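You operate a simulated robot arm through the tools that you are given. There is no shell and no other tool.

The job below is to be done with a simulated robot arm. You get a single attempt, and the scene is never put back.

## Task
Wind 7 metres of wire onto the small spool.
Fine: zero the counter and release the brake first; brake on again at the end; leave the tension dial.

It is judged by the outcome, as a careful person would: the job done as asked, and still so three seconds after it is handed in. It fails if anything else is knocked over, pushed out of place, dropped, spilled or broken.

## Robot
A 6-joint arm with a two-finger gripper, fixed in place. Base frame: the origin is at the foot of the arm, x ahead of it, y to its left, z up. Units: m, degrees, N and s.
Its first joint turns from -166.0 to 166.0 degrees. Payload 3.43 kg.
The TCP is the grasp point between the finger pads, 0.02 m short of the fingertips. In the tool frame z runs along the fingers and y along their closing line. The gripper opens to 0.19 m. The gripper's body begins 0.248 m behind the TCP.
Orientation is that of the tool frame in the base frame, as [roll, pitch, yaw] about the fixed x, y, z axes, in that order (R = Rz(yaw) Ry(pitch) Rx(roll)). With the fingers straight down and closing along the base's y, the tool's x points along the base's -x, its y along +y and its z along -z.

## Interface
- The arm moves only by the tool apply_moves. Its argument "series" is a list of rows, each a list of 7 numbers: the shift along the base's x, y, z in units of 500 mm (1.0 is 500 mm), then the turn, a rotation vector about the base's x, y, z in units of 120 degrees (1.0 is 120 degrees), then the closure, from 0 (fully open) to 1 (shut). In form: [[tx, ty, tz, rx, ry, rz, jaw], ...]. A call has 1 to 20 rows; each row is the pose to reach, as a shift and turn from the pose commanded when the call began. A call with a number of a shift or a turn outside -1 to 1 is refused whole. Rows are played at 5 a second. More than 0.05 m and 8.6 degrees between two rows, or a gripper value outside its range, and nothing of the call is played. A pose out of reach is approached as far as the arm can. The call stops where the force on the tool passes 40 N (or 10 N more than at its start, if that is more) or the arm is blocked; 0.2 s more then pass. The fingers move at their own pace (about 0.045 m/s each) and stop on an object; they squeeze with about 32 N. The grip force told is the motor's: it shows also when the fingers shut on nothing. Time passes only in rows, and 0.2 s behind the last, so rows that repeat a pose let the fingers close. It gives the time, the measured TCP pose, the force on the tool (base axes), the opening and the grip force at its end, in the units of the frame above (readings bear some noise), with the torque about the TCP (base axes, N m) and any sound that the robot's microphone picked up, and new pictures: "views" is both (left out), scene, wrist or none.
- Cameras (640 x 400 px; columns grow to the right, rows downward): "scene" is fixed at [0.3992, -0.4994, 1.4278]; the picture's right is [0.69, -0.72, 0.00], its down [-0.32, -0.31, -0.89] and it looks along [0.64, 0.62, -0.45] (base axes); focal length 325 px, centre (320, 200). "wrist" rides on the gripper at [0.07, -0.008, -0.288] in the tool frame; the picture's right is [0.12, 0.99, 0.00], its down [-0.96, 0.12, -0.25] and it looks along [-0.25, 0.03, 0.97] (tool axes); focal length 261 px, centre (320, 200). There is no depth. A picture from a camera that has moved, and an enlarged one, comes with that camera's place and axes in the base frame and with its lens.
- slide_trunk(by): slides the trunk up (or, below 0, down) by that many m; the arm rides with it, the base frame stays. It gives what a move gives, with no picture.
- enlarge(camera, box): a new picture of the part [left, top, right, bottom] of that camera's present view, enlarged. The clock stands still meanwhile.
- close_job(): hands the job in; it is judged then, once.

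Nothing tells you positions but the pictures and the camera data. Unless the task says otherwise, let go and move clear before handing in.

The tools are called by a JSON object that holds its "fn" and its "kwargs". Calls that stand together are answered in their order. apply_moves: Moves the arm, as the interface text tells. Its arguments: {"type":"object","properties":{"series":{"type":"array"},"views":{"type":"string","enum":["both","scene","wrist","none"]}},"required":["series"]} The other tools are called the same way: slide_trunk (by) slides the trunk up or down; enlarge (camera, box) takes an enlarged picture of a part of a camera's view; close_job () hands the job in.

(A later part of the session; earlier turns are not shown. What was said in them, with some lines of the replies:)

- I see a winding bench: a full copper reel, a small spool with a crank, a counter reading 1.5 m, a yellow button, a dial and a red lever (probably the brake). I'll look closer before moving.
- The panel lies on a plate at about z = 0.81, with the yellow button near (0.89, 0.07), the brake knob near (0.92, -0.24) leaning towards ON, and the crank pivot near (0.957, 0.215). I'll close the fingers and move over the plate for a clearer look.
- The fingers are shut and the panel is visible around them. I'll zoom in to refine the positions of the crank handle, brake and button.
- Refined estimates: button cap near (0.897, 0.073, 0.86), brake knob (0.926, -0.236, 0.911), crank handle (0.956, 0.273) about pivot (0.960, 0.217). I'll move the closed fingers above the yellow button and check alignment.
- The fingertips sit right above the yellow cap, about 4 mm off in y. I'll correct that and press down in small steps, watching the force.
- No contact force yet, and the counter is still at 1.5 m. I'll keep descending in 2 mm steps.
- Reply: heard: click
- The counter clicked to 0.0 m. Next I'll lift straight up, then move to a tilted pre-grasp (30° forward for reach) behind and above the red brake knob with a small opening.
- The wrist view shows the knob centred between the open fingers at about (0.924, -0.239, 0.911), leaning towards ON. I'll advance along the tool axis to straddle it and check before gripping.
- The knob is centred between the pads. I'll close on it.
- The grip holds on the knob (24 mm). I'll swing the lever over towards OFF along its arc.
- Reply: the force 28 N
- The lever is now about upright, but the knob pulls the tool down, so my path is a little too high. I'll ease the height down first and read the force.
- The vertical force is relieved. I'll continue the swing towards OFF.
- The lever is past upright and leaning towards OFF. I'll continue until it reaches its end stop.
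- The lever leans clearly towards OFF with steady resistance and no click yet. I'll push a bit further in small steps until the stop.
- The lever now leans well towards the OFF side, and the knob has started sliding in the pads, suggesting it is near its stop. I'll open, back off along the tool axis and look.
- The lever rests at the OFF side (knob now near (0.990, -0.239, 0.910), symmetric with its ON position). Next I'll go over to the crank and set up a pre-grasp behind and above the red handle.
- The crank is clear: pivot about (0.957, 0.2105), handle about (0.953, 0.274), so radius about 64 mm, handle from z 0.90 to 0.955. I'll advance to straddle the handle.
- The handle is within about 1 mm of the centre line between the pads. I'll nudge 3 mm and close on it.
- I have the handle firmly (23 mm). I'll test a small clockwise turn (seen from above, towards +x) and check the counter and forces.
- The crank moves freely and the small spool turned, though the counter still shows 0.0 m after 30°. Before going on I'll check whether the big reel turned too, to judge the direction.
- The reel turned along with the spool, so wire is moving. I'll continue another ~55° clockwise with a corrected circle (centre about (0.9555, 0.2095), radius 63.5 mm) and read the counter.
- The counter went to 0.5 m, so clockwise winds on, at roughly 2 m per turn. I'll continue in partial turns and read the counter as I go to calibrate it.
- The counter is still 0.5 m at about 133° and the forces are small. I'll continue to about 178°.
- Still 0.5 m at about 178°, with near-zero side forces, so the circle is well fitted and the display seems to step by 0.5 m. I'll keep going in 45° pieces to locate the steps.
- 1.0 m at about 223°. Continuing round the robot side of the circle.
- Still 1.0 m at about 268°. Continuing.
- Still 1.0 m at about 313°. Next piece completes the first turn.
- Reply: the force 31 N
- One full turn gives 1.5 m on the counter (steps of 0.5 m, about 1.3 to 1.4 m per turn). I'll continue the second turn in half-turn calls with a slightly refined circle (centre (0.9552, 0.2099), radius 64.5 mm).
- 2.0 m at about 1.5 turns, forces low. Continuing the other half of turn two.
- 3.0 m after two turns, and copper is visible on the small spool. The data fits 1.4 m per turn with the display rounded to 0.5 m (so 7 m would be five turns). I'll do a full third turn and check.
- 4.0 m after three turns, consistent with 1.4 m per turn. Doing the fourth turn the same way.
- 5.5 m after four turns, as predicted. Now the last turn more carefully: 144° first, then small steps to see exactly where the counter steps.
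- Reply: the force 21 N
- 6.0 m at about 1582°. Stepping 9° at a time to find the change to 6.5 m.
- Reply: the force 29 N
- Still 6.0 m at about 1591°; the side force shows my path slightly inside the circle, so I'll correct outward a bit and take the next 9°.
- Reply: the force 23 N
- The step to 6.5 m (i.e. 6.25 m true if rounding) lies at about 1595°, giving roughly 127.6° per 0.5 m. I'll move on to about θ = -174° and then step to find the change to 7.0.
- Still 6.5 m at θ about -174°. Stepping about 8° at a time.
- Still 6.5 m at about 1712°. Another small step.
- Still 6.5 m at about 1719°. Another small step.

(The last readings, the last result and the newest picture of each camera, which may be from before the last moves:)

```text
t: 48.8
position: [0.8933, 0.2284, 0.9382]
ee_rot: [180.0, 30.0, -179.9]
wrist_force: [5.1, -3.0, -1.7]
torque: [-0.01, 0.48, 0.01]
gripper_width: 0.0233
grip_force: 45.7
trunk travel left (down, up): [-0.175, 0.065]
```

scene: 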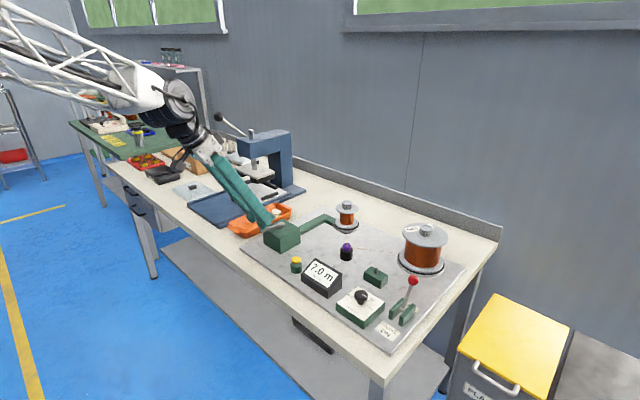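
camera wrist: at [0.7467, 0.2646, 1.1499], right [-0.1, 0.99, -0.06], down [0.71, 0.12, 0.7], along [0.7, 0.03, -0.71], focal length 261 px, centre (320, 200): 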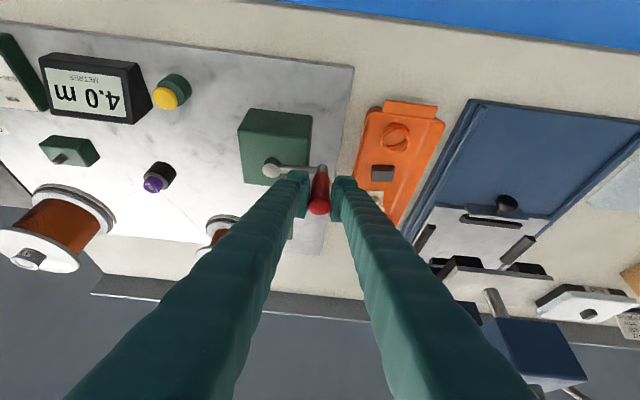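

The counter changed to 7.0 m at about 1723° (true 6.75 m by the rounding pattern). I'll turn about 62° more to θ ≈ 101°, the middle of the 7.0 band.

{"fn": "apply_moves", "kwargs": {"series": [[0.0142, 0.034, 0, 0, 0, 0, 1], [0.0358, 0.06, 0, 0, 0, 0, 1], [0.0632, 0.0796, 0, 0, 0, 0, 1], [0.0818, 0.0878, 0, 0, 0, 0, 1], [0.0994, 0.0924, 0, 0, 0, 0, 1]], "views": "both"}}

{"fn": "enlarge", "kwargs": {"camera": "scene", "box": [230, 190, 390, 300]}}

{"fn": "enlarge", "kwargs": {"camera": "wrist", "box": [240, 100, 400, 220]}}

```text
t: 50.0
position: [0.9437, 0.2732, 0.9368]
ee_rot: [179.9, 30.0, 180.0]
wrist_force: [-0.4, -0.4, 2.5]
torque: [0.0, 0.24, 0.0]
gripper_width: 0.0231
grip_force: 44.6
trunk travel left (down, up): [-0.175, 0.065]
camera wrist: at [0.7387, 0.2637, 1.1501], right [-0.1, 0.99, -0.06], down [0.71, 0.12, 0.7], along [0.7, 0.03, -0.72], focal length 261 px, centre (320, 200)
```

scene: 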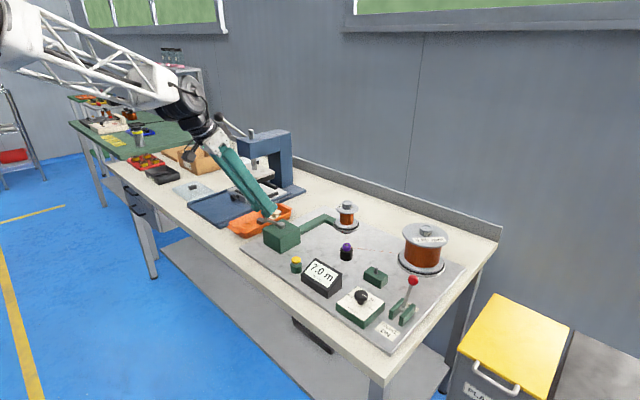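
wrist: 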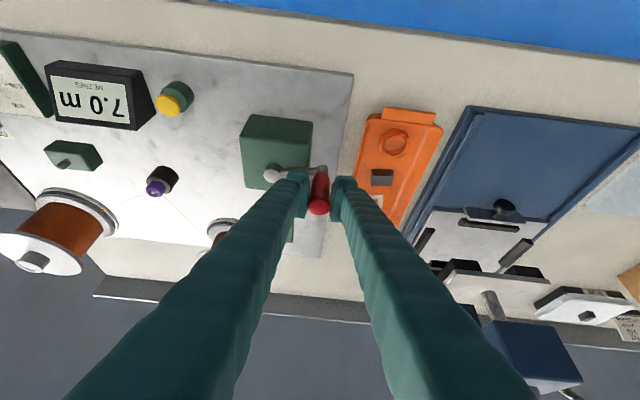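

```text
3.64 times, centred on (310, 245) of scene
camera zoom: at [0.3992, -0.4994, 1.4278], right [0.69, -0.72, 0.0], down [-0.32, -0.31, -0.89], along [0.64, 0.62, -0.45], focal length 1182 px, centre (356, 36)
```

zoom: 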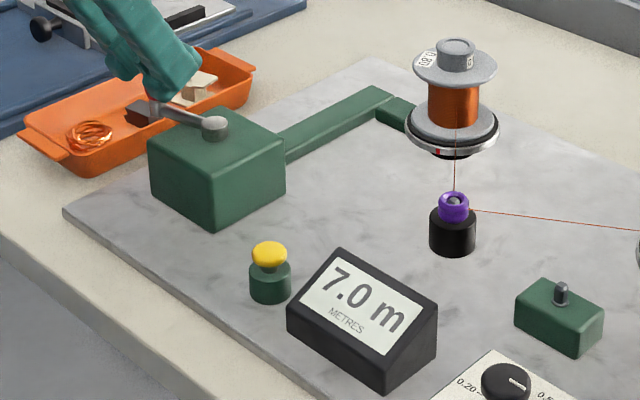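

```text
3.33 times, centred on (320, 160) of wrist
camera zoom: at [0.7387, 0.2637, 1.1501], right [-0.1, 0.99, -0.06], down [0.71, 0.12, 0.7], along [0.7, 0.03, -0.72], focal length 869 px, centre (320, 333)
```

zoom: 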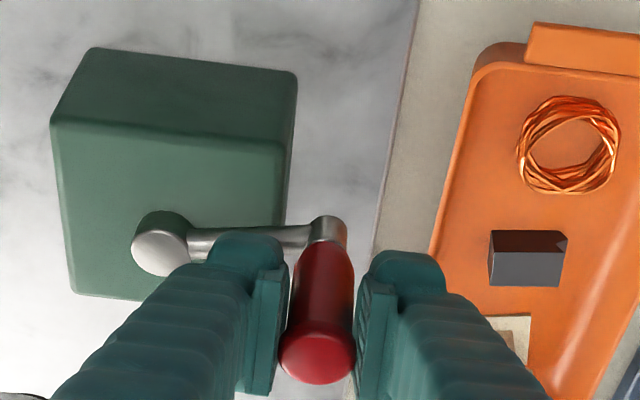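

The counter reads 7.0 m with near-zero force on the handle. I'll let go of the handle, withdraw along the tool axis, and head back to the brake lever.

{"fn": "apply_moves", "kwargs": {"series": [[0, 0, 0, 0, 0, 0, 0.684], [0, 0, 0, 0, 0, 0, 0.684], [0, 0, 0, 0, 0, 0, 0.684], [-0.03, 0, 0.052, 0, 0, 0, 0.684], [-0.06, 0, 0.104, 0, 0, 0, 0.684], [-0.09, 0, 0.156, 0, 0, 0, 0.684], [-0.09, -0.03, 0.2, 0, 0, 0, 0.684], [-0.08, -0.12, 0.2, 0, 0, 0, 0.684], [-0.07, -0.21, 0.2, 0, 0, 0, 0.684], [-0.06, -0.3, 0.2, 0, 0, 0, 0.684], [-0.05, -0.39, 0.2, 0, 0, 0, 0.684], [-0.04, -0.48, 0.2, 0, 0, 0, 0.684], [-0.03, -0.57, 0.2, 0, 0, 0, 0.72], [-0.02, -0.66, 0.2, 0, 0, 0, 0.72], [-0.01, -0.75, 0.2, 0, 0, 0, 0.72], [-0.006, -0.84, 0.19, 0, 0, 0, 0.72], [-0.006, -0.93, 0.16, 0, 0, 0, 0.72], [-0.006, -0.99, 0.13, 0, 0, 0, 0.72]], "views": "both"}}

{"fn": "enlarge", "kwargs": {"camera": "scene", "box": [280, 200, 440, 340]}}

{"fn": "enlarge", "kwargs": {"camera": "wrist", "box": [240, 100, 400, 220]}}

```text
t: 53.8
position: [0.9404, -0.2215, 1.002]
ee_rot: [179.9, 30.1, -179.9]
wrist_force: [-0.2, 0.1, 0.8]
torque: [-0.12, 0.0, -0.09]
gripper_width: 0.0532
grip_force: 0.0
trunk travel left (down, up): [-0.175, 0.065]
camera wrist: at [0.7356, -0.2314, 1.215], right [-0.1, 0.99, -0.06], down [0.71, 0.12, 0.7], along [0.7, 0.03, -0.72], focal length 261 px, centre (320, 200)
```

scene: 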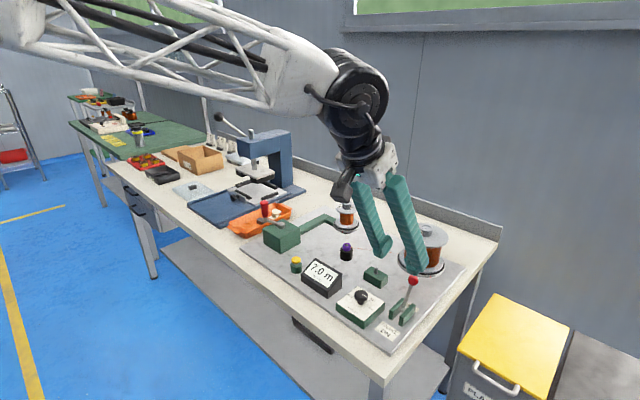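
wrist: 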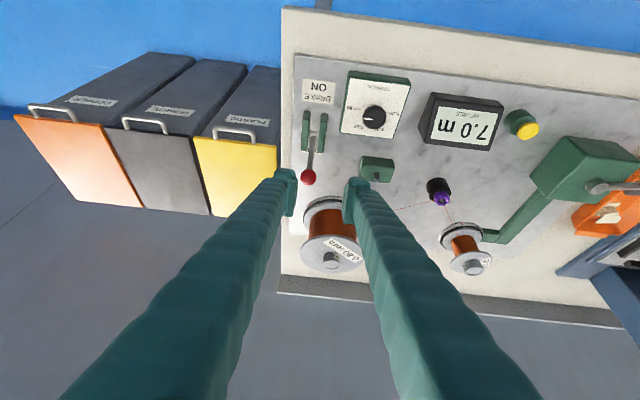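

```text
2.86 times, centred on (360, 270) of scene
camera zoom: at [0.3992, -0.4994, 1.4278], right [0.69, -0.72, 0.0], down [-0.32, -0.31, -0.89], along [0.64, 0.62, -0.45], focal length 928 px, centre (206, 0)
```

zoom: 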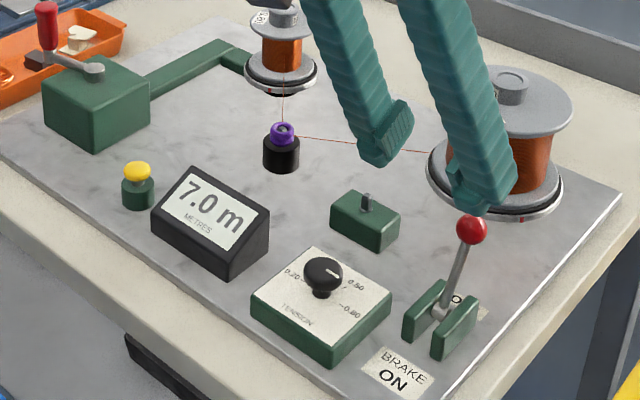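

```text
3.33 times, centred on (320, 160) of wrist
camera zoom: at [0.7356, -0.2314, 1.215], right [-0.1, 0.99, -0.06], down [0.71, 0.12, 0.7], along [0.7, 0.03, -0.72], focal length 869 px, centre (320, 333)
```

zoom: 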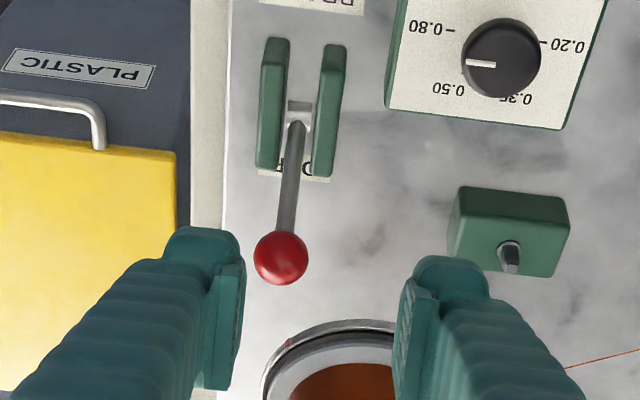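

Counter still 7.0 m, crank handle undisturbed, and the brake knob is where I left it near (0.990, -0.239, 0.911). I'll straddle it along the tool axis.

{"fn": "apply_moves", "kwargs": {"series": [[0, -0.0344, 0, 0, 0, 0, 0.72], [0.02, -0.0344, -0.037, 0, 0, 0, 0.72], [0.04, -0.0344, -0.073, 0, 0, 0, 0.72], [0.06, -0.0344, -0.11, 0, 0, 0, 0.72], [0.08, -0.0344, -0.146, 0, 0, 0, 0.72], [0.1, -0.0344, -0.1826, 0, 0, 0, 0.72]], "views": "both"}}

{"fn": "enlarge", "kwargs": {"camera": "wrist", "box": [240, 100, 400, 220]}}

{"fn": "enlarge", "kwargs": {"camera": "scene", "box": [340, 240, 440, 340]}}

```text
t: 55.2
position: [0.9888, -0.2382, 0.9119]
ee_rot: [-180.0, 29.9, 180.0]
wrist_force: [1.0, 0.4, 0.7]
torque: [-0.04, -0.02, -0.03]
gripper_width: 0.0532
grip_force: 0.1
trunk travel left (down, up): [-0.175, 0.065]
camera wrist: at [0.7849, -0.2484, 1.1245], right [-0.1, 0.99, -0.06], down [0.71, 0.12, 0.7], along [0.7, 0.03, -0.72], focal length 261 px, centre (320, 200)
```

scene: 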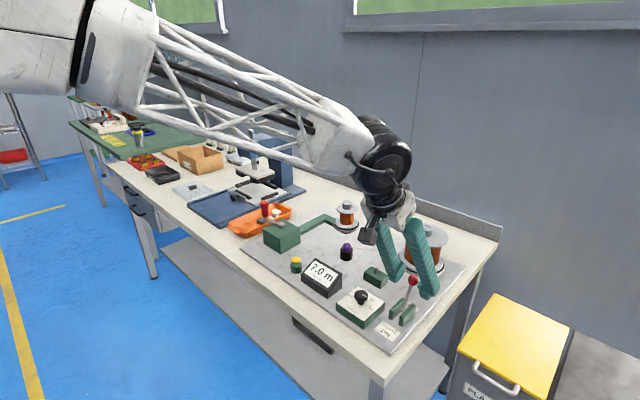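
wrist: 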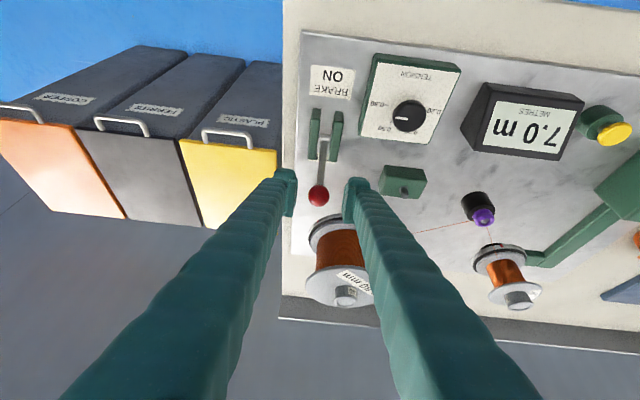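

```text
3.33 times, centred on (320, 160) of wrist
camera zoom: at [0.7849, -0.2484, 1.1245], right [-0.1, 0.99, -0.06], down [0.71, 0.12, 0.7], along [0.7, 0.03, -0.72], focal length 869 px, centre (320, 333)
```

zoom: 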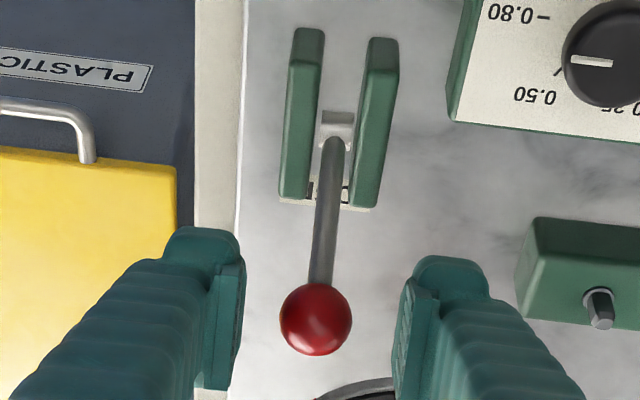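

```text
4.00 times, centred on (390, 290) of scene
camera zoom: at [0.3992, -0.4994, 1.4278], right [0.69, -0.72, 0.0], down [-0.32, -0.31, -0.89], along [0.64, 0.62, -0.45], focal length 1300 px, centre (40, -160)
```

zoom: 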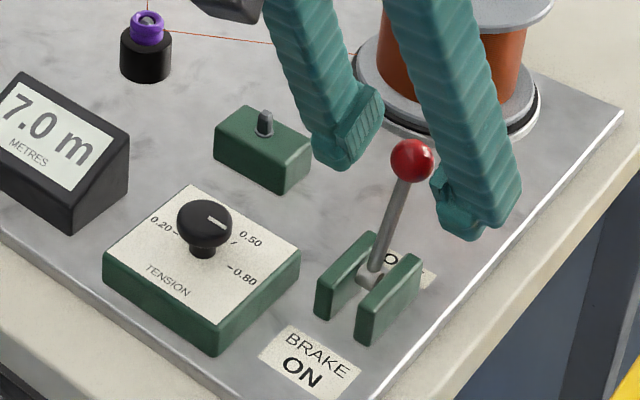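

The knob is centred between the pads. Closing on it now.

{"fn": "apply_moves", "kwargs": {"series": [[0, -0.0022, 0, 0, 0, 0, 1], [0, -0.0022, 0, 0, 0, 0, 1], [0, -0.0022, 0, 0, 0, 0, 1], [0, -0.0022, 0, 0, 0, 0, 1]], "views": "none"}}

```text
t: 56.2
position: [0.9897, -0.24, 0.9109]
ee_rot: [-180.0, 30.0, 179.9]
wrist_force: [0.4, -2.6, -1.9]
torque: [-0.01, -0.1, -0.01]
gripper_width: 0.0243
grip_force: 45.3
trunk travel left (down, up): [-0.175, 0.065]
```

Gripped (24 mm). Swinging the lever back towards ON along its arc, first to upright.

{"fn": "apply_moves", "kwargs": {"series": [[-0.0143, 0, 0.006, 0, 0, 0, 1], [-0.0296, 0, 0.0107, 0, 0, 0, 1], [-0.0453, 0, 0.0137, 0, 0, 0, 1], [-0.0613, 0, 0.0151, 0, 0, 0, 1]], "views": "wrist"}}

{"fn": "enlarge", "kwargs": {"camera": "wrist", "box": [240, 100, 400, 220]}}

{"fn": "enlarge", "kwargs": {"camera": "scene", "box": [340, 240, 440, 340]}}

```text
t: 57.2
position: [0.9596, -0.2407, 0.9228]
ee_rot: [-179.9, 30.2, 180.0]
wrist_force: [4.4, -9.2, 25.3]
torque: [-0.18, -0.3, -0.07]
gripper_width: 0.0203
grip_force: 44.6
trunk travel left (down, up): [-0.175, 0.065]
camera wrist: at [0.7543, -0.2495, 1.1349], right [-0.1, 0.99, -0.06], down [0.71, 0.12, 0.7], along [0.7, 0.03, -0.71], focal length 261 px, centre (320, 200)
```

wrist: 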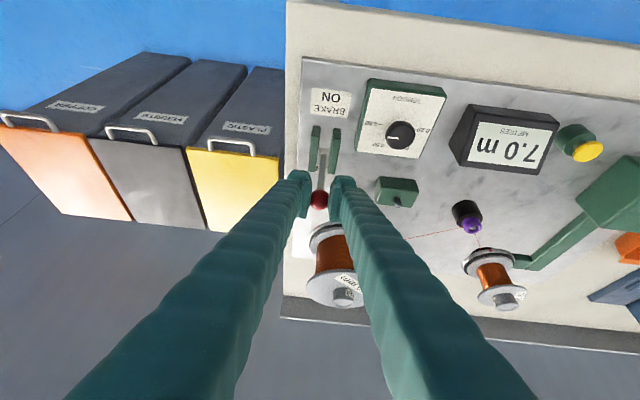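

```text
3.33 times, centred on (320, 160) of wrist
camera zoom: at [0.7543, -0.2495, 1.1349], right [-0.1, 0.99, -0.06], down [0.71, 0.12, 0.7], along [0.7, 0.03, -0.71], focal length 869 px, centre (320, 333)
```

zoom: 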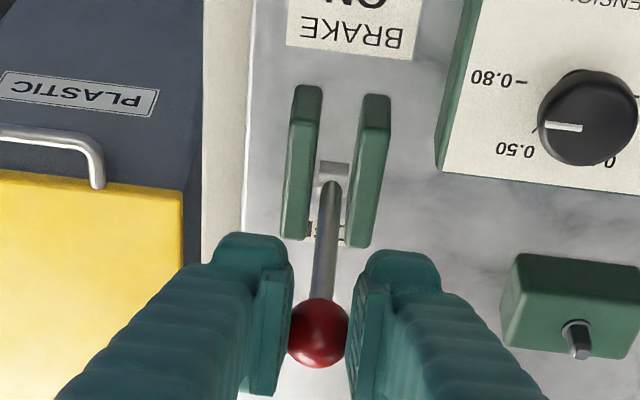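

```text
4.00 times, centred on (390, 290) of scene
camera zoom: at [0.3992, -0.4994, 1.4278], right [0.69, -0.72, 0.0], down [-0.32, -0.31, -0.89], along [0.64, 0.62, -0.45], focal length 1300 px, centre (40, -160)
```

zoom: 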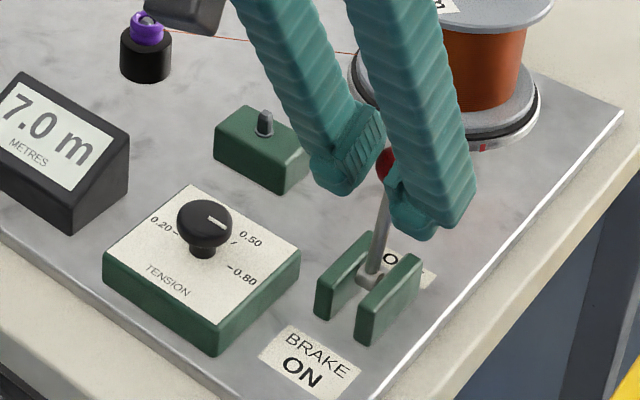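

The knob is slipping towards the fingertips (lever about 12° short of upright). I'll open, look, and re-grip it deeper in the pads.

{"fn": "apply_moves", "kwargs": {"series": [[0, 0, 0, 0, 0, 0, 0.72], [0, 0, 0, 0, 0, 0, 0.72], [0, 0, 0, 0, 0, 0, 0.72]], "views": "wrist"}}

{"fn": "enlarge", "kwargs": {"camera": "wrist", "box": [240, 100, 400, 220]}}

{"fn": "enlarge", "kwargs": {"camera": "scene", "box": [340, 240, 440, 340]}}

```text
t: 58.0
position: [0.9591, -0.2395, 0.9192]
ee_rot: [180.0, 29.9, -180.0]
wrist_force: [-0.2, 0.6, -0.7]
torque: [0.02, 0.01, 0.03]
gripper_width: 0.0534
grip_force: 0.1
trunk travel left (down, up): [-0.175, 0.065]
camera wrist: at [0.7551, -0.2493, 1.1319], right [-0.1, 0.99, -0.06], down [0.71, 0.12, 0.7], along [0.7, 0.03, -0.72], focal length 261 px, centre (320, 200)
```

wrist: 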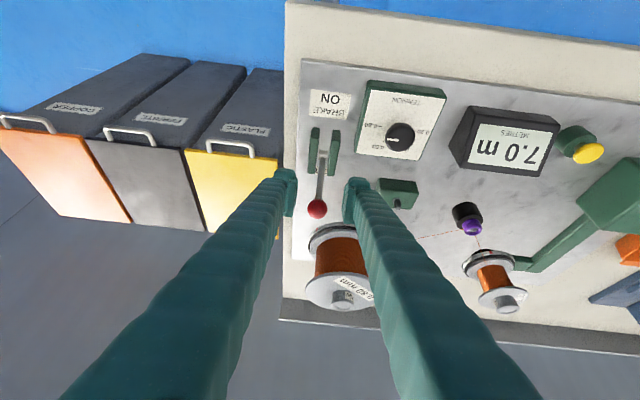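

```text
3.33 times, centred on (320, 160) of wrist
camera zoom: at [0.7551, -0.2493, 1.1319], right [-0.1, 0.99, -0.06], down [0.71, 0.12, 0.7], along [0.7, 0.03, -0.72], focal length 869 px, centre (320, 333)
```

zoom: 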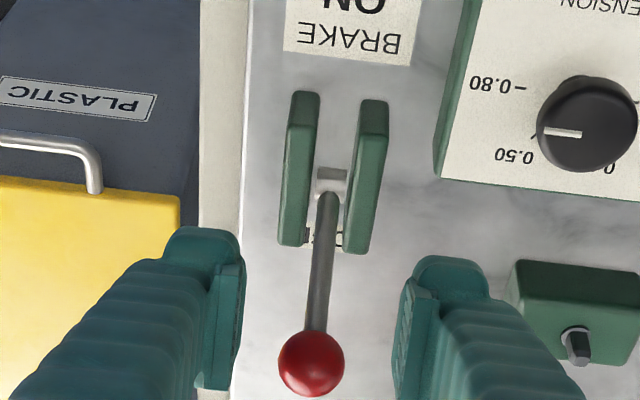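

```text
4.00 times, centred on (390, 290) of scene
camera zoom: at [0.3992, -0.4994, 1.4278], right [0.69, -0.72, 0.0], down [-0.32, -0.31, -0.89], along [0.64, 0.62, -0.45], focal length 1300 px, centre (40, -160)
```

zoom: 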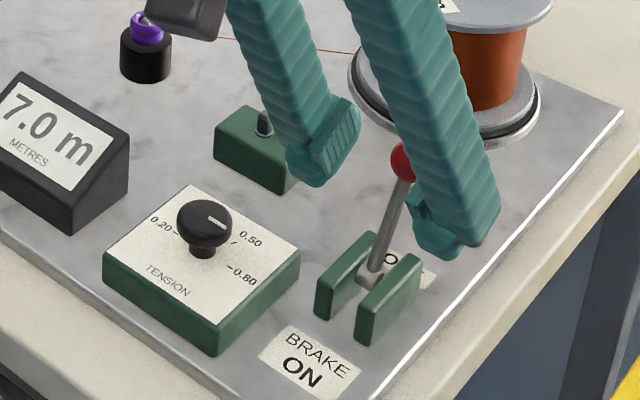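

The lever sprang back to OFF: it is an over-centre lever, and friction gripping alone slips. I'll back off, cut the tilt to 20° and then yaw the tool 90° so one finger sits behind the knob and can pull it positively towards ON.

{"fn": "apply_moves", "kwargs": {"series": [[-0.03, 0, 0.052, 0, 0, 0, 0.72], [-0.06, 0, 0.104, 0, 0, 0, 0.72], [-0.09, 0, 0.156, 0, 0, 0, 0.72], [-0.12, 0, 0.208, 0, 0.03, 0, 0.7], [-0.12, 0, 0.208, 0, 0.0833, 0, 0.684], [-0.12, 0, 0.208, 0, 0.0833, 0, 0.684]], "views": "none"}}

```text
t: 59.4
position: [0.9009, -0.2397, 1.0212]
ee_rot: [179.9, 19.8, -179.9]
wrist_force: [0.2, 0.0, -1.2]
torque: [0.01, 0.01, 0.02]
gripper_width: 0.0601
grip_force: 0.1
trunk travel left (down, up): [-0.175, 0.065]
```

Now turning the tool 90° about its own axis, well clear of everything.

{"fn": "apply_moves", "kwargs": {"series": [[0, 0, 0, 0.0233, 0, -0.0641, 0.684], [0, 0, 0, 0.0466, 0, -0.1281, 0.684], [0, 0, 0, 0.07, 0, -0.1922, 0.684], [0, 0, 0, 0.0933, 0, -0.2563, 0.684], [0, 0, 0, 0.1166, 0, -0.3204, 0.684], [0, 0, 0, 0.1399, 0, -0.3844, 0.684], [0, 0, 0, 0.1632, 0, -0.4485, 0.684], [0, 0, 0, 0.1865, 0, -0.5126, 0.684], [0, 0, 0, 0.2099, 0, -0.5767, 0.684], [0, 0, 0, 0.2332, 0, -0.6407, 0.684], [0, 0, 0, 0.2565, 0, -0.7048, 0.684]], "views": "both"}}

{"fn": "enlarge", "kwargs": {"camera": "scene", "box": [310, 200, 450, 340]}}

{"fn": "enlarge", "kwargs": {"camera": "wrist", "box": [220, 80, 420, 240]}}

```text
t: 61.8
position: [0.8989, -0.2396, 1.0221]
ee_rot: [160.0, 0.1, 89.9]
wrist_force: [0.1, -0.2, -0.3]
torque: [0.0, -0.02, -0.01]
gripper_width: 0.0599
grip_force: 0.0
trunk travel left (down, up): [-0.175, 0.065]
camera wrist: at [0.794, -0.1706, 1.289], right [0.93, 0.12, 0.34], down [0.02, -0.96, 0.27], along [0.36, -0.25, -0.9], focal length 261 px, centre (320, 200)
```

scene: 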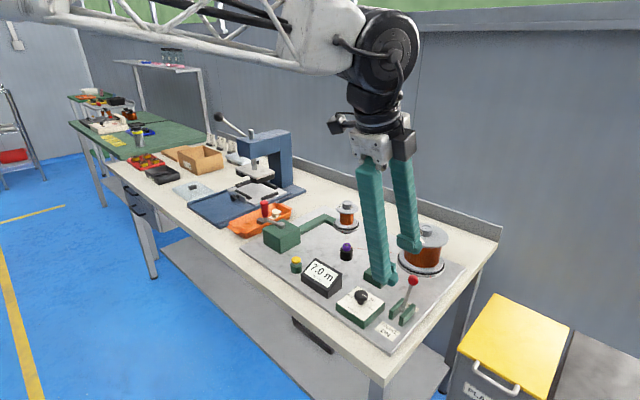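
wrist: 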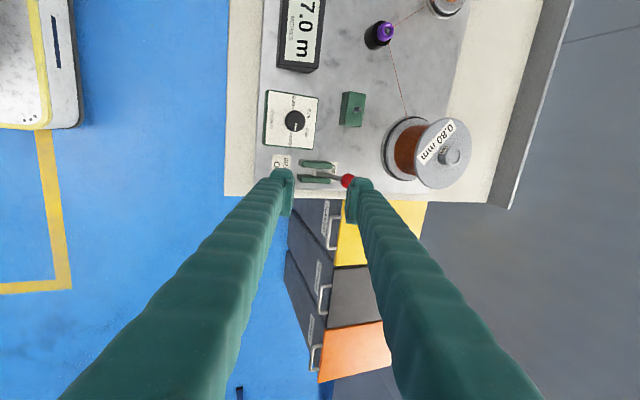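

```text
2.86 times, centred on (380, 270) of scene
camera zoom: at [0.3992, -0.4994, 1.4278], right [0.69, -0.72, 0.0], down [-0.32, -0.31, -0.89], along [0.64, 0.62, -0.45], focal length 928 px, centre (149, 0)
```

zoom: 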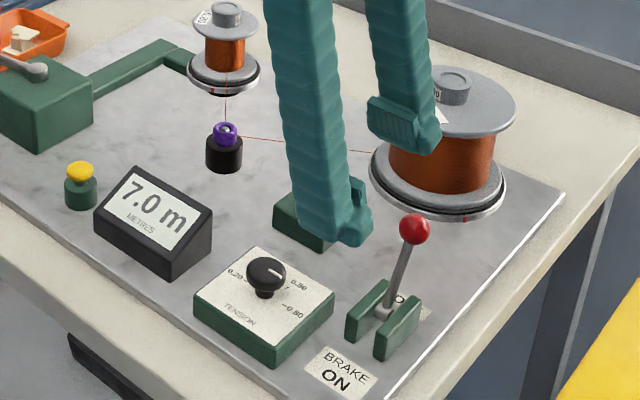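

```text
2.50 times, centred on (320, 160) of wrist
camera zoom: at [0.794, -0.1706, 1.289], right [0.93, 0.12, 0.34], down [0.02, -0.96, 0.27], along [0.36, -0.25, -0.9], focal length 652 px, centre (320, 300)
```

zoom: 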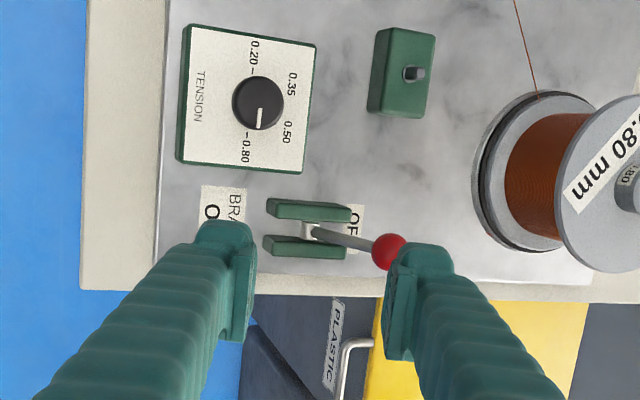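

The tool is yawed with one finger on the far side; the knob is at about (0.989, -0.240, 0.911). I'll advance along the tool axis so the far finger passes behind the knob.

{"fn": "apply_moves", "kwargs": {"series": [[0.05, 0, -0.015, 0, 0, 0, 0.684], [0.0954, 0, -0.028, 0, 0, 0, 0.684], [0.1125, 0, -0.075, 0, 0, 0, 0.684], [0.1296, 0, -0.122, 0, 0, 0, 0.684], [0.1467, 0, -0.169, 0, 0, 0, 0.684], [0.1638, 0, -0.216, 0, 0, 0, 0.684]], "views": "both"}}

{"fn": "enlarge", "kwargs": {"camera": "scene", "box": [340, 230, 450, 340]}}

{"fn": "enlarge", "kwargs": {"camera": "wrist", "box": [220, 100, 420, 240]}}

```text
t: 63.2
position: [0.9805, -0.2392, 0.9148]
ee_rot: [160.0, 0.0, 89.9]
wrist_force: [-0.7, -0.7, 0.6]
torque: [0.0, -0.01, 0.0]
gripper_width: 0.0601
grip_force: 0.1
trunk travel left (down, up): [-0.175, 0.065]
camera wrist: at [0.8748, -0.1707, 1.1813], right [0.93, 0.12, 0.34], down [0.02, -0.96, 0.27], along [0.36, -0.25, -0.9], focal length 261 px, centre (320, 200)
```

scene: 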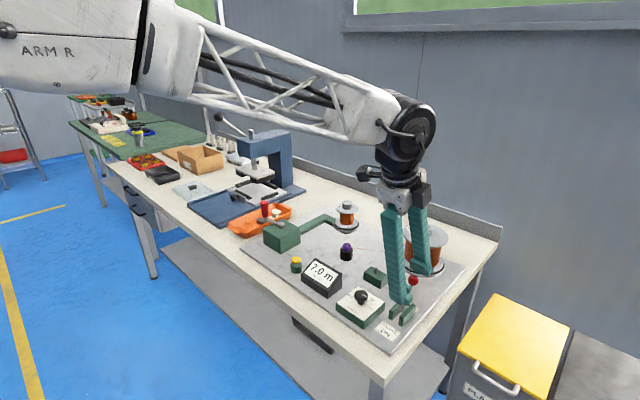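
wrist: 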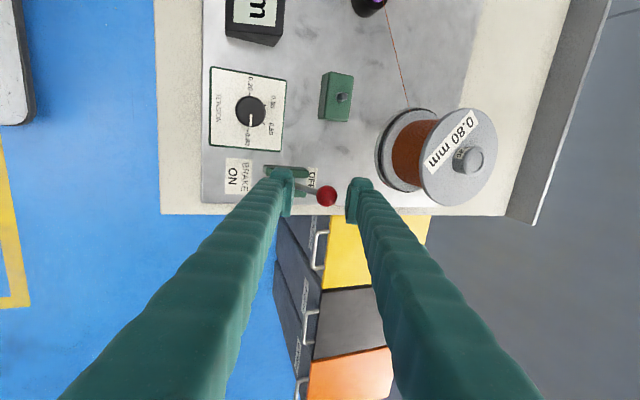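

```text
3.64 times, centred on (395, 285) of scene
camera zoom: at [0.3992, -0.4994, 1.4278], right [0.69, -0.72, 0.0], down [-0.32, -0.31, -0.89], along [0.64, 0.62, -0.45], focal length 1182 px, centre (47, -109)
```

zoom: 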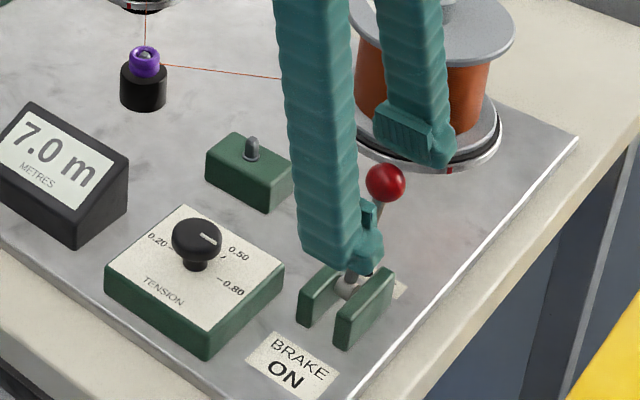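

```text
2.86 times, centred on (320, 170) of wrist
camera zoom: at [0.8748, -0.1707, 1.1813], right [0.93, 0.12, 0.34], down [0.02, -0.96, 0.27], along [0.36, -0.25, -0.9], focal length 745 px, centre (320, 286)
```

zoom: 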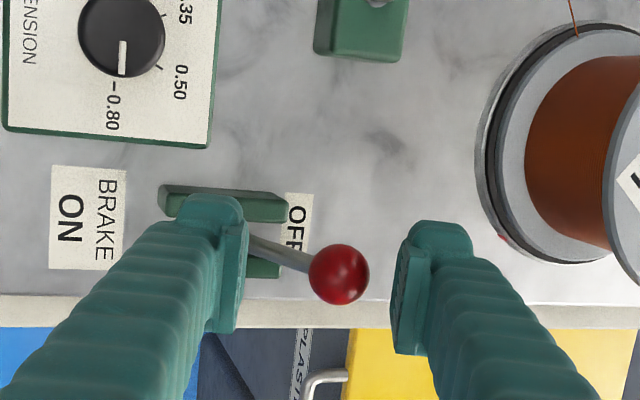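

The knob sits between the near and far fingers, as planned. I'll narrow the gap to 45 mm (not clamping, to spare the shaft) and pull the knob with the far finger, first to about upright.

{"fn": "apply_moves", "kwargs": {"series": [[0, 0, 0, 0, 0, 0, 0.763], [0, 0, 0, 0, 0, 0, 0.763], [-0.0072, 0, -0.001, 0, 0, 0, 0.763], [-0.0204, 0, 0.003, 0, 0, 0, 0.763], [-0.0358, 0, 0.0076, 0, 0, 0, 0.763], [-0.0514, 0, 0.0108, 0, 0, 0, 0.763], [-0.0674, 0, 0.0122, 0, 0, 0, 0.763]], "views": "both"}}

{"fn": "enlarge", "kwargs": {"camera": "scene", "box": [340, 230, 450, 340]}}

{"fn": "enlarge", "kwargs": {"camera": "wrist", "box": [220, 100, 420, 240]}}

```text
t: 64.8
position: [0.9477, -0.2378, 0.9201]
ee_rot: [160.0, 0.0, 90.0]
wrist_force: [1.0, 0.4, 0.6]
torque: [0.02, 0.05, -0.02]
gripper_width: 0.0453
grip_force: 0.5
trunk travel left (down, up): [-0.175, 0.065]
camera wrist: at [0.8416, -0.1705, 1.187], right [0.93, 0.12, 0.34], down [0.02, -0.96, 0.27], along [0.36, -0.25, -0.9], focal length 261 px, centre (320, 200)
```

scene: 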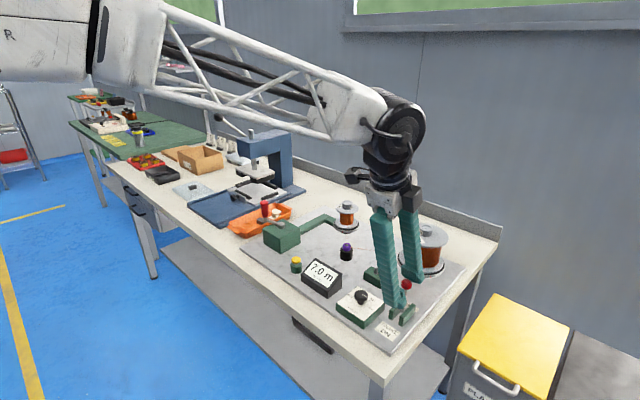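
wrist: 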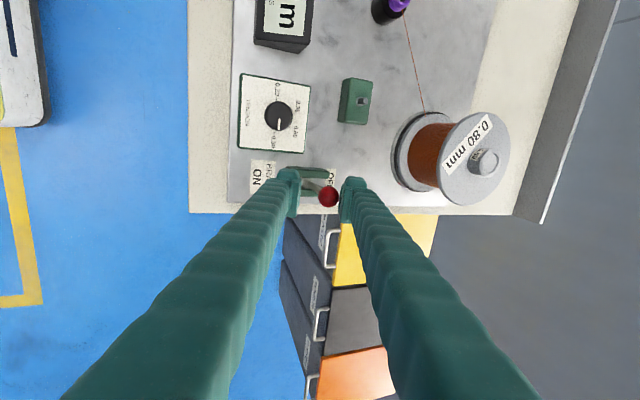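

```text
3.64 times, centred on (395, 285) of scene
camera zoom: at [0.3992, -0.4994, 1.4278], right [0.69, -0.72, 0.0], down [-0.32, -0.31, -0.89], along [0.64, 0.62, -0.45], focal length 1182 px, centre (47, -109)
```

zoom: 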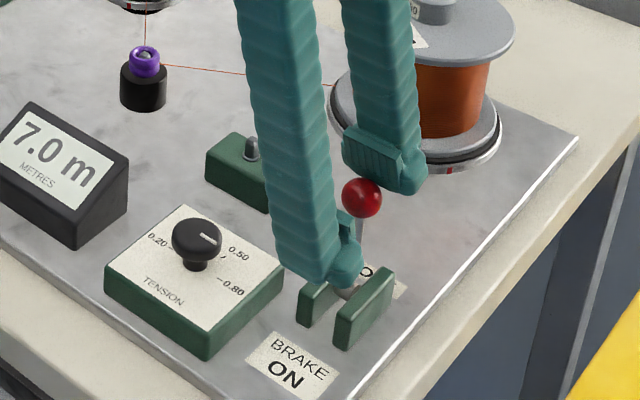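

```text
2.86 times, centred on (320, 170) of wrist
camera zoom: at [0.8416, -0.1705, 1.187], right [0.93, 0.12, 0.34], down [0.02, -0.96, 0.27], along [0.36, -0.25, -0.9], focal length 745 px, centre (320, 286)
```

zoom: 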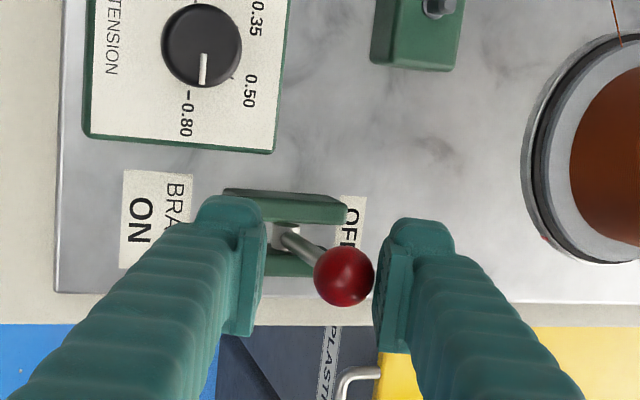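

The far finger carries the lever smoothly; it is now about upright. Continuing through to the ON side.

{"fn": "apply_moves", "kwargs": {"series": [[-0.016, 0, -0.0004, 0, 0, 0, 0.763], [-0.032, 0, -0.0024, 0, 0, 0, 0.763], [-0.0476, 0, -0.006, 0, 0, 0, 0.763], [-0.0628, 0, -0.0112, 0, 0, 0, 0.763], [-0.0724, 0, -0.0154, 0, 0, 0, 0.763]], "views": "both"}}

{"fn": "enlarge", "kwargs": {"camera": "scene", "box": [340, 230, 450, 340]}}

{"fn": "enlarge", "kwargs": {"camera": "wrist", "box": [220, 100, 420, 240]}}

```text
t: 66.0
position: [0.9112, -0.2406, 0.9144]
ee_rot: [160.0, -0.1, 90.0]
wrist_force: [4.5, 0.5, 2.5]
torque: [-0.05, -0.1, -0.01]
gripper_width: 0.0476
grip_force: 2.3
trunk travel left (down, up): [-0.175, 0.065]
camera wrist: at [0.8047, -0.1708, 1.1802], right [0.93, 0.12, 0.34], down [0.02, -0.96, 0.27], along [0.36, -0.25, -0.9], focal length 261 px, centre (320, 200)
```

scene: 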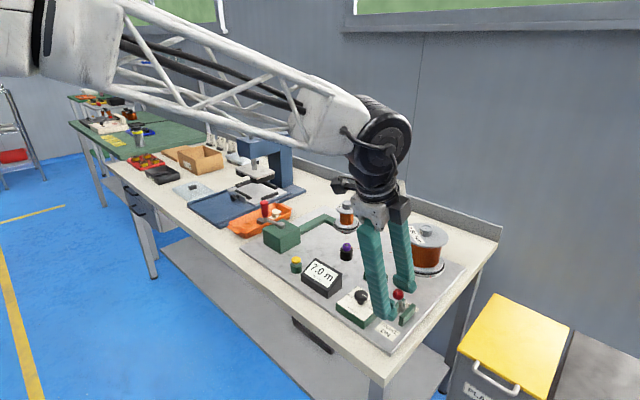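
wrist: 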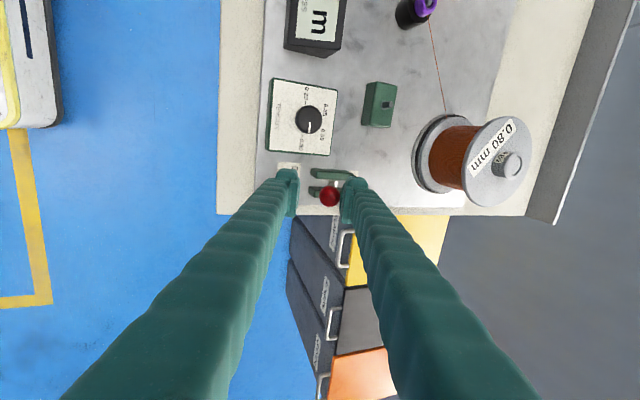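

```text
3.64 times, centred on (395, 285) of scene
camera zoom: at [0.3992, -0.4994, 1.4278], right [0.69, -0.72, 0.0], down [-0.32, -0.31, -0.89], along [0.64, 0.62, -0.45], focal length 1182 px, centre (47, -109)
```

zoom: 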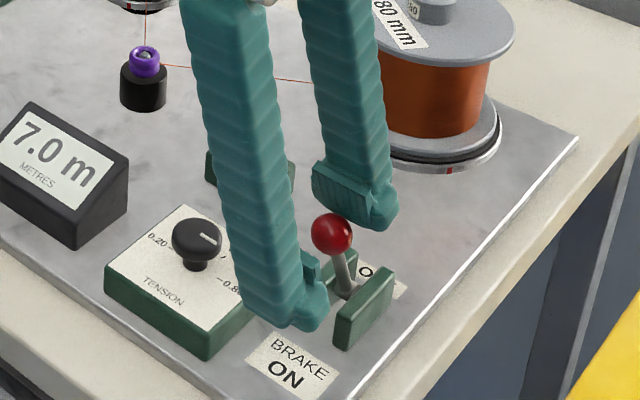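

```text
2.86 times, centred on (320, 170) of wrist
camera zoom: at [0.8047, -0.1708, 1.1802], right [0.93, 0.12, 0.34], down [0.02, -0.96, 0.27], along [0.36, -0.25, -0.9], focal length 745 px, centre (320, 286)
```

zoom: 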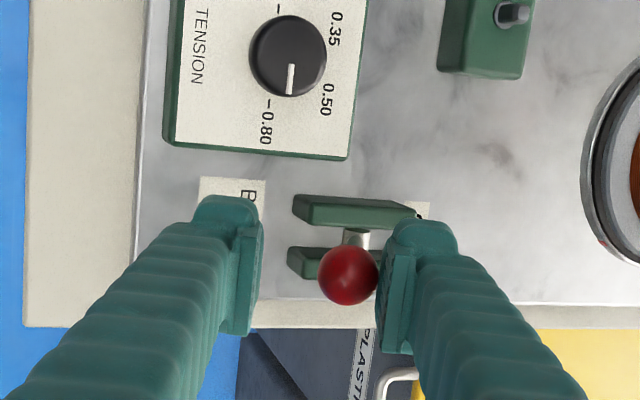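

The lever is now at the ON stop with light contact, and the counter still says 7.0 m. I'll open and withdraw along the tool axis.

{"fn": "apply_moves", "kwargs": {"series": [[0, 0, 0, 0, 0, 0, 0.68], [0, 0, 0, 0, 0, 0, 0.68], [-0.017, 0, 0.047, 0, 0, 0, 0.68], [-0.034, 0, 0.094, 0, 0, 0, 0.68], [-0.051, 0, 0.141, 0, 0, 0, 0.68], [-0.068, 0, 0.188, 0, 0, 0, 0.68], [-0.12, 0, 0.26, 0, 0, 0, 0.68], [-0.18, 0, 0.33, 0, 0, 0, 0.68], [-0.25, 0, 0.39, 0, 0, 0, 0.68], [-0.32, 0, 0.44, 0, 0, 0, 0.68]], "views": "both"}}

{"fn": "enlarge", "kwargs": {"camera": "scene", "box": [270, 220, 450, 350]}}

{"fn": "enlarge", "kwargs": {"camera": "scene", "box": [230, 190, 390, 300]}}

```text
t: 68.2
position: [0.7522, -0.2399, 1.1322]
ee_rot: [160.1, 0.0, 90.0]
wrist_force: [0.8, 0.2, -0.6]
torque: [0.05, 0.19, 0.03]
gripper_width: 0.061
grip_force: 0.1
trunk travel left (down, up): [-0.175, 0.065]
camera wrist: at [0.6467, -0.1707, 1.3994], right [0.93, 0.12, 0.34], down [0.02, -0.96, 0.27], along [0.36, -0.25, -0.9], focal length 261 px, centre (320, 200)
```

scene: 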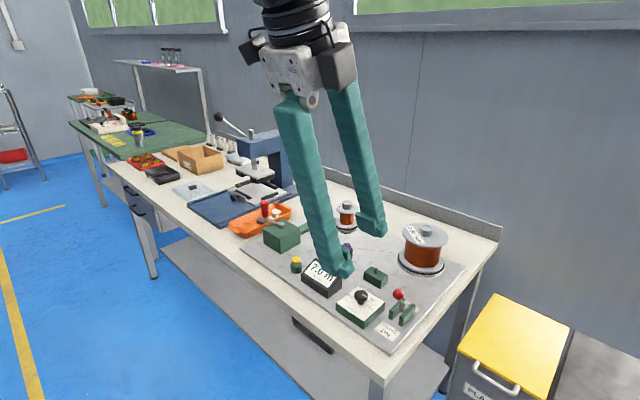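
wrist: 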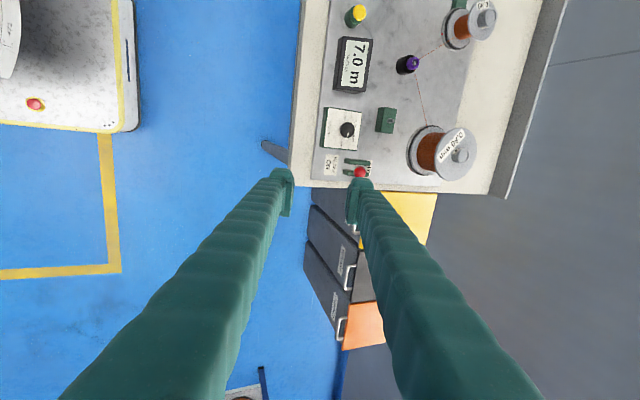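

```text
3.08 times, centred on (360, 285) of scene
camera zoom: at [0.3992, -0.4994, 1.4278], right [0.69, -0.72, 0.0], down [-0.32, -0.31, -0.89], along [0.64, 0.62, -0.45], focal length 1000 px, centre (197, -62)
```

zoom: 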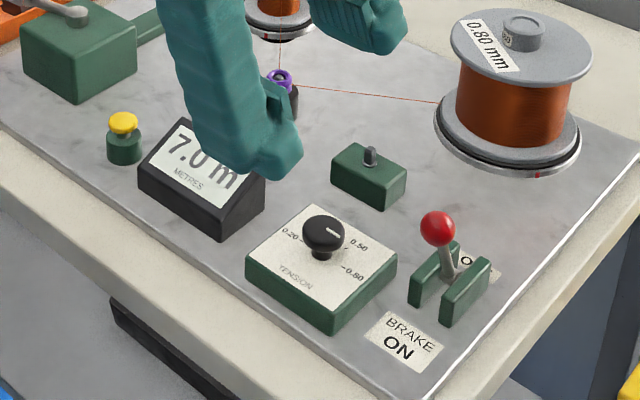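

```text
3.64 times, centred on (310, 245) of scene
camera zoom: at [0.3992, -0.4994, 1.4278], right [0.69, -0.72, 0.0], down [-0.32, -0.31, -0.89], along [0.64, 0.62, -0.45], focal length 1182 px, centre (356, 36)
```

zoom: 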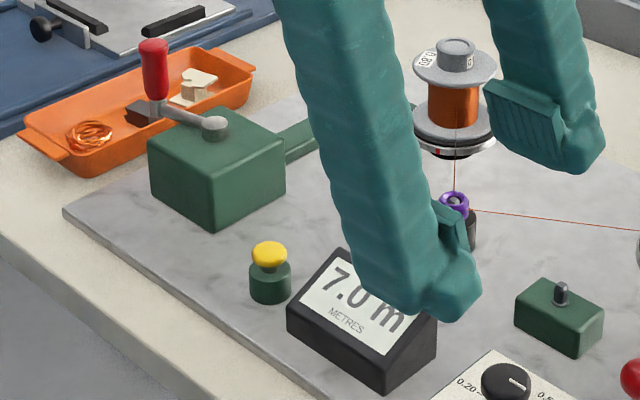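

The brake lever is back exactly at its original ON position and the counter reads 7.0 m. The tension dial is unchanged, nothing else has moved, and the arm is clear with the gripper empty. I'm handing the job in.

{"fn": "close_job", "kwargs": {}}

```text
The job is handed in.
```

The small spool is wound to 7.0 m on the counter, and I've handed the job in.

- **Counter:** I zeroed it with the yellow button before winding. It only shows half-metre steps, so I worked out how far each crank turn advances it. I stopped in the middle of the 7.0 band, so the true length should be within about 0.05 m of 7 m.
- **Brake:** It was released before winding and is on again now. The first attempt to put it back on slipped and the lever sprang to OFF. I re-gripped with a finger behind the knob, and it now sits exactly where it started. The counter stayed at 7.0 m throughout.
- **Tension dial:** I didn't touch it, and it points where it did at the start.

I saw nothing else moved or knocked over, and the arm is clear of the bench with the gripper empty.
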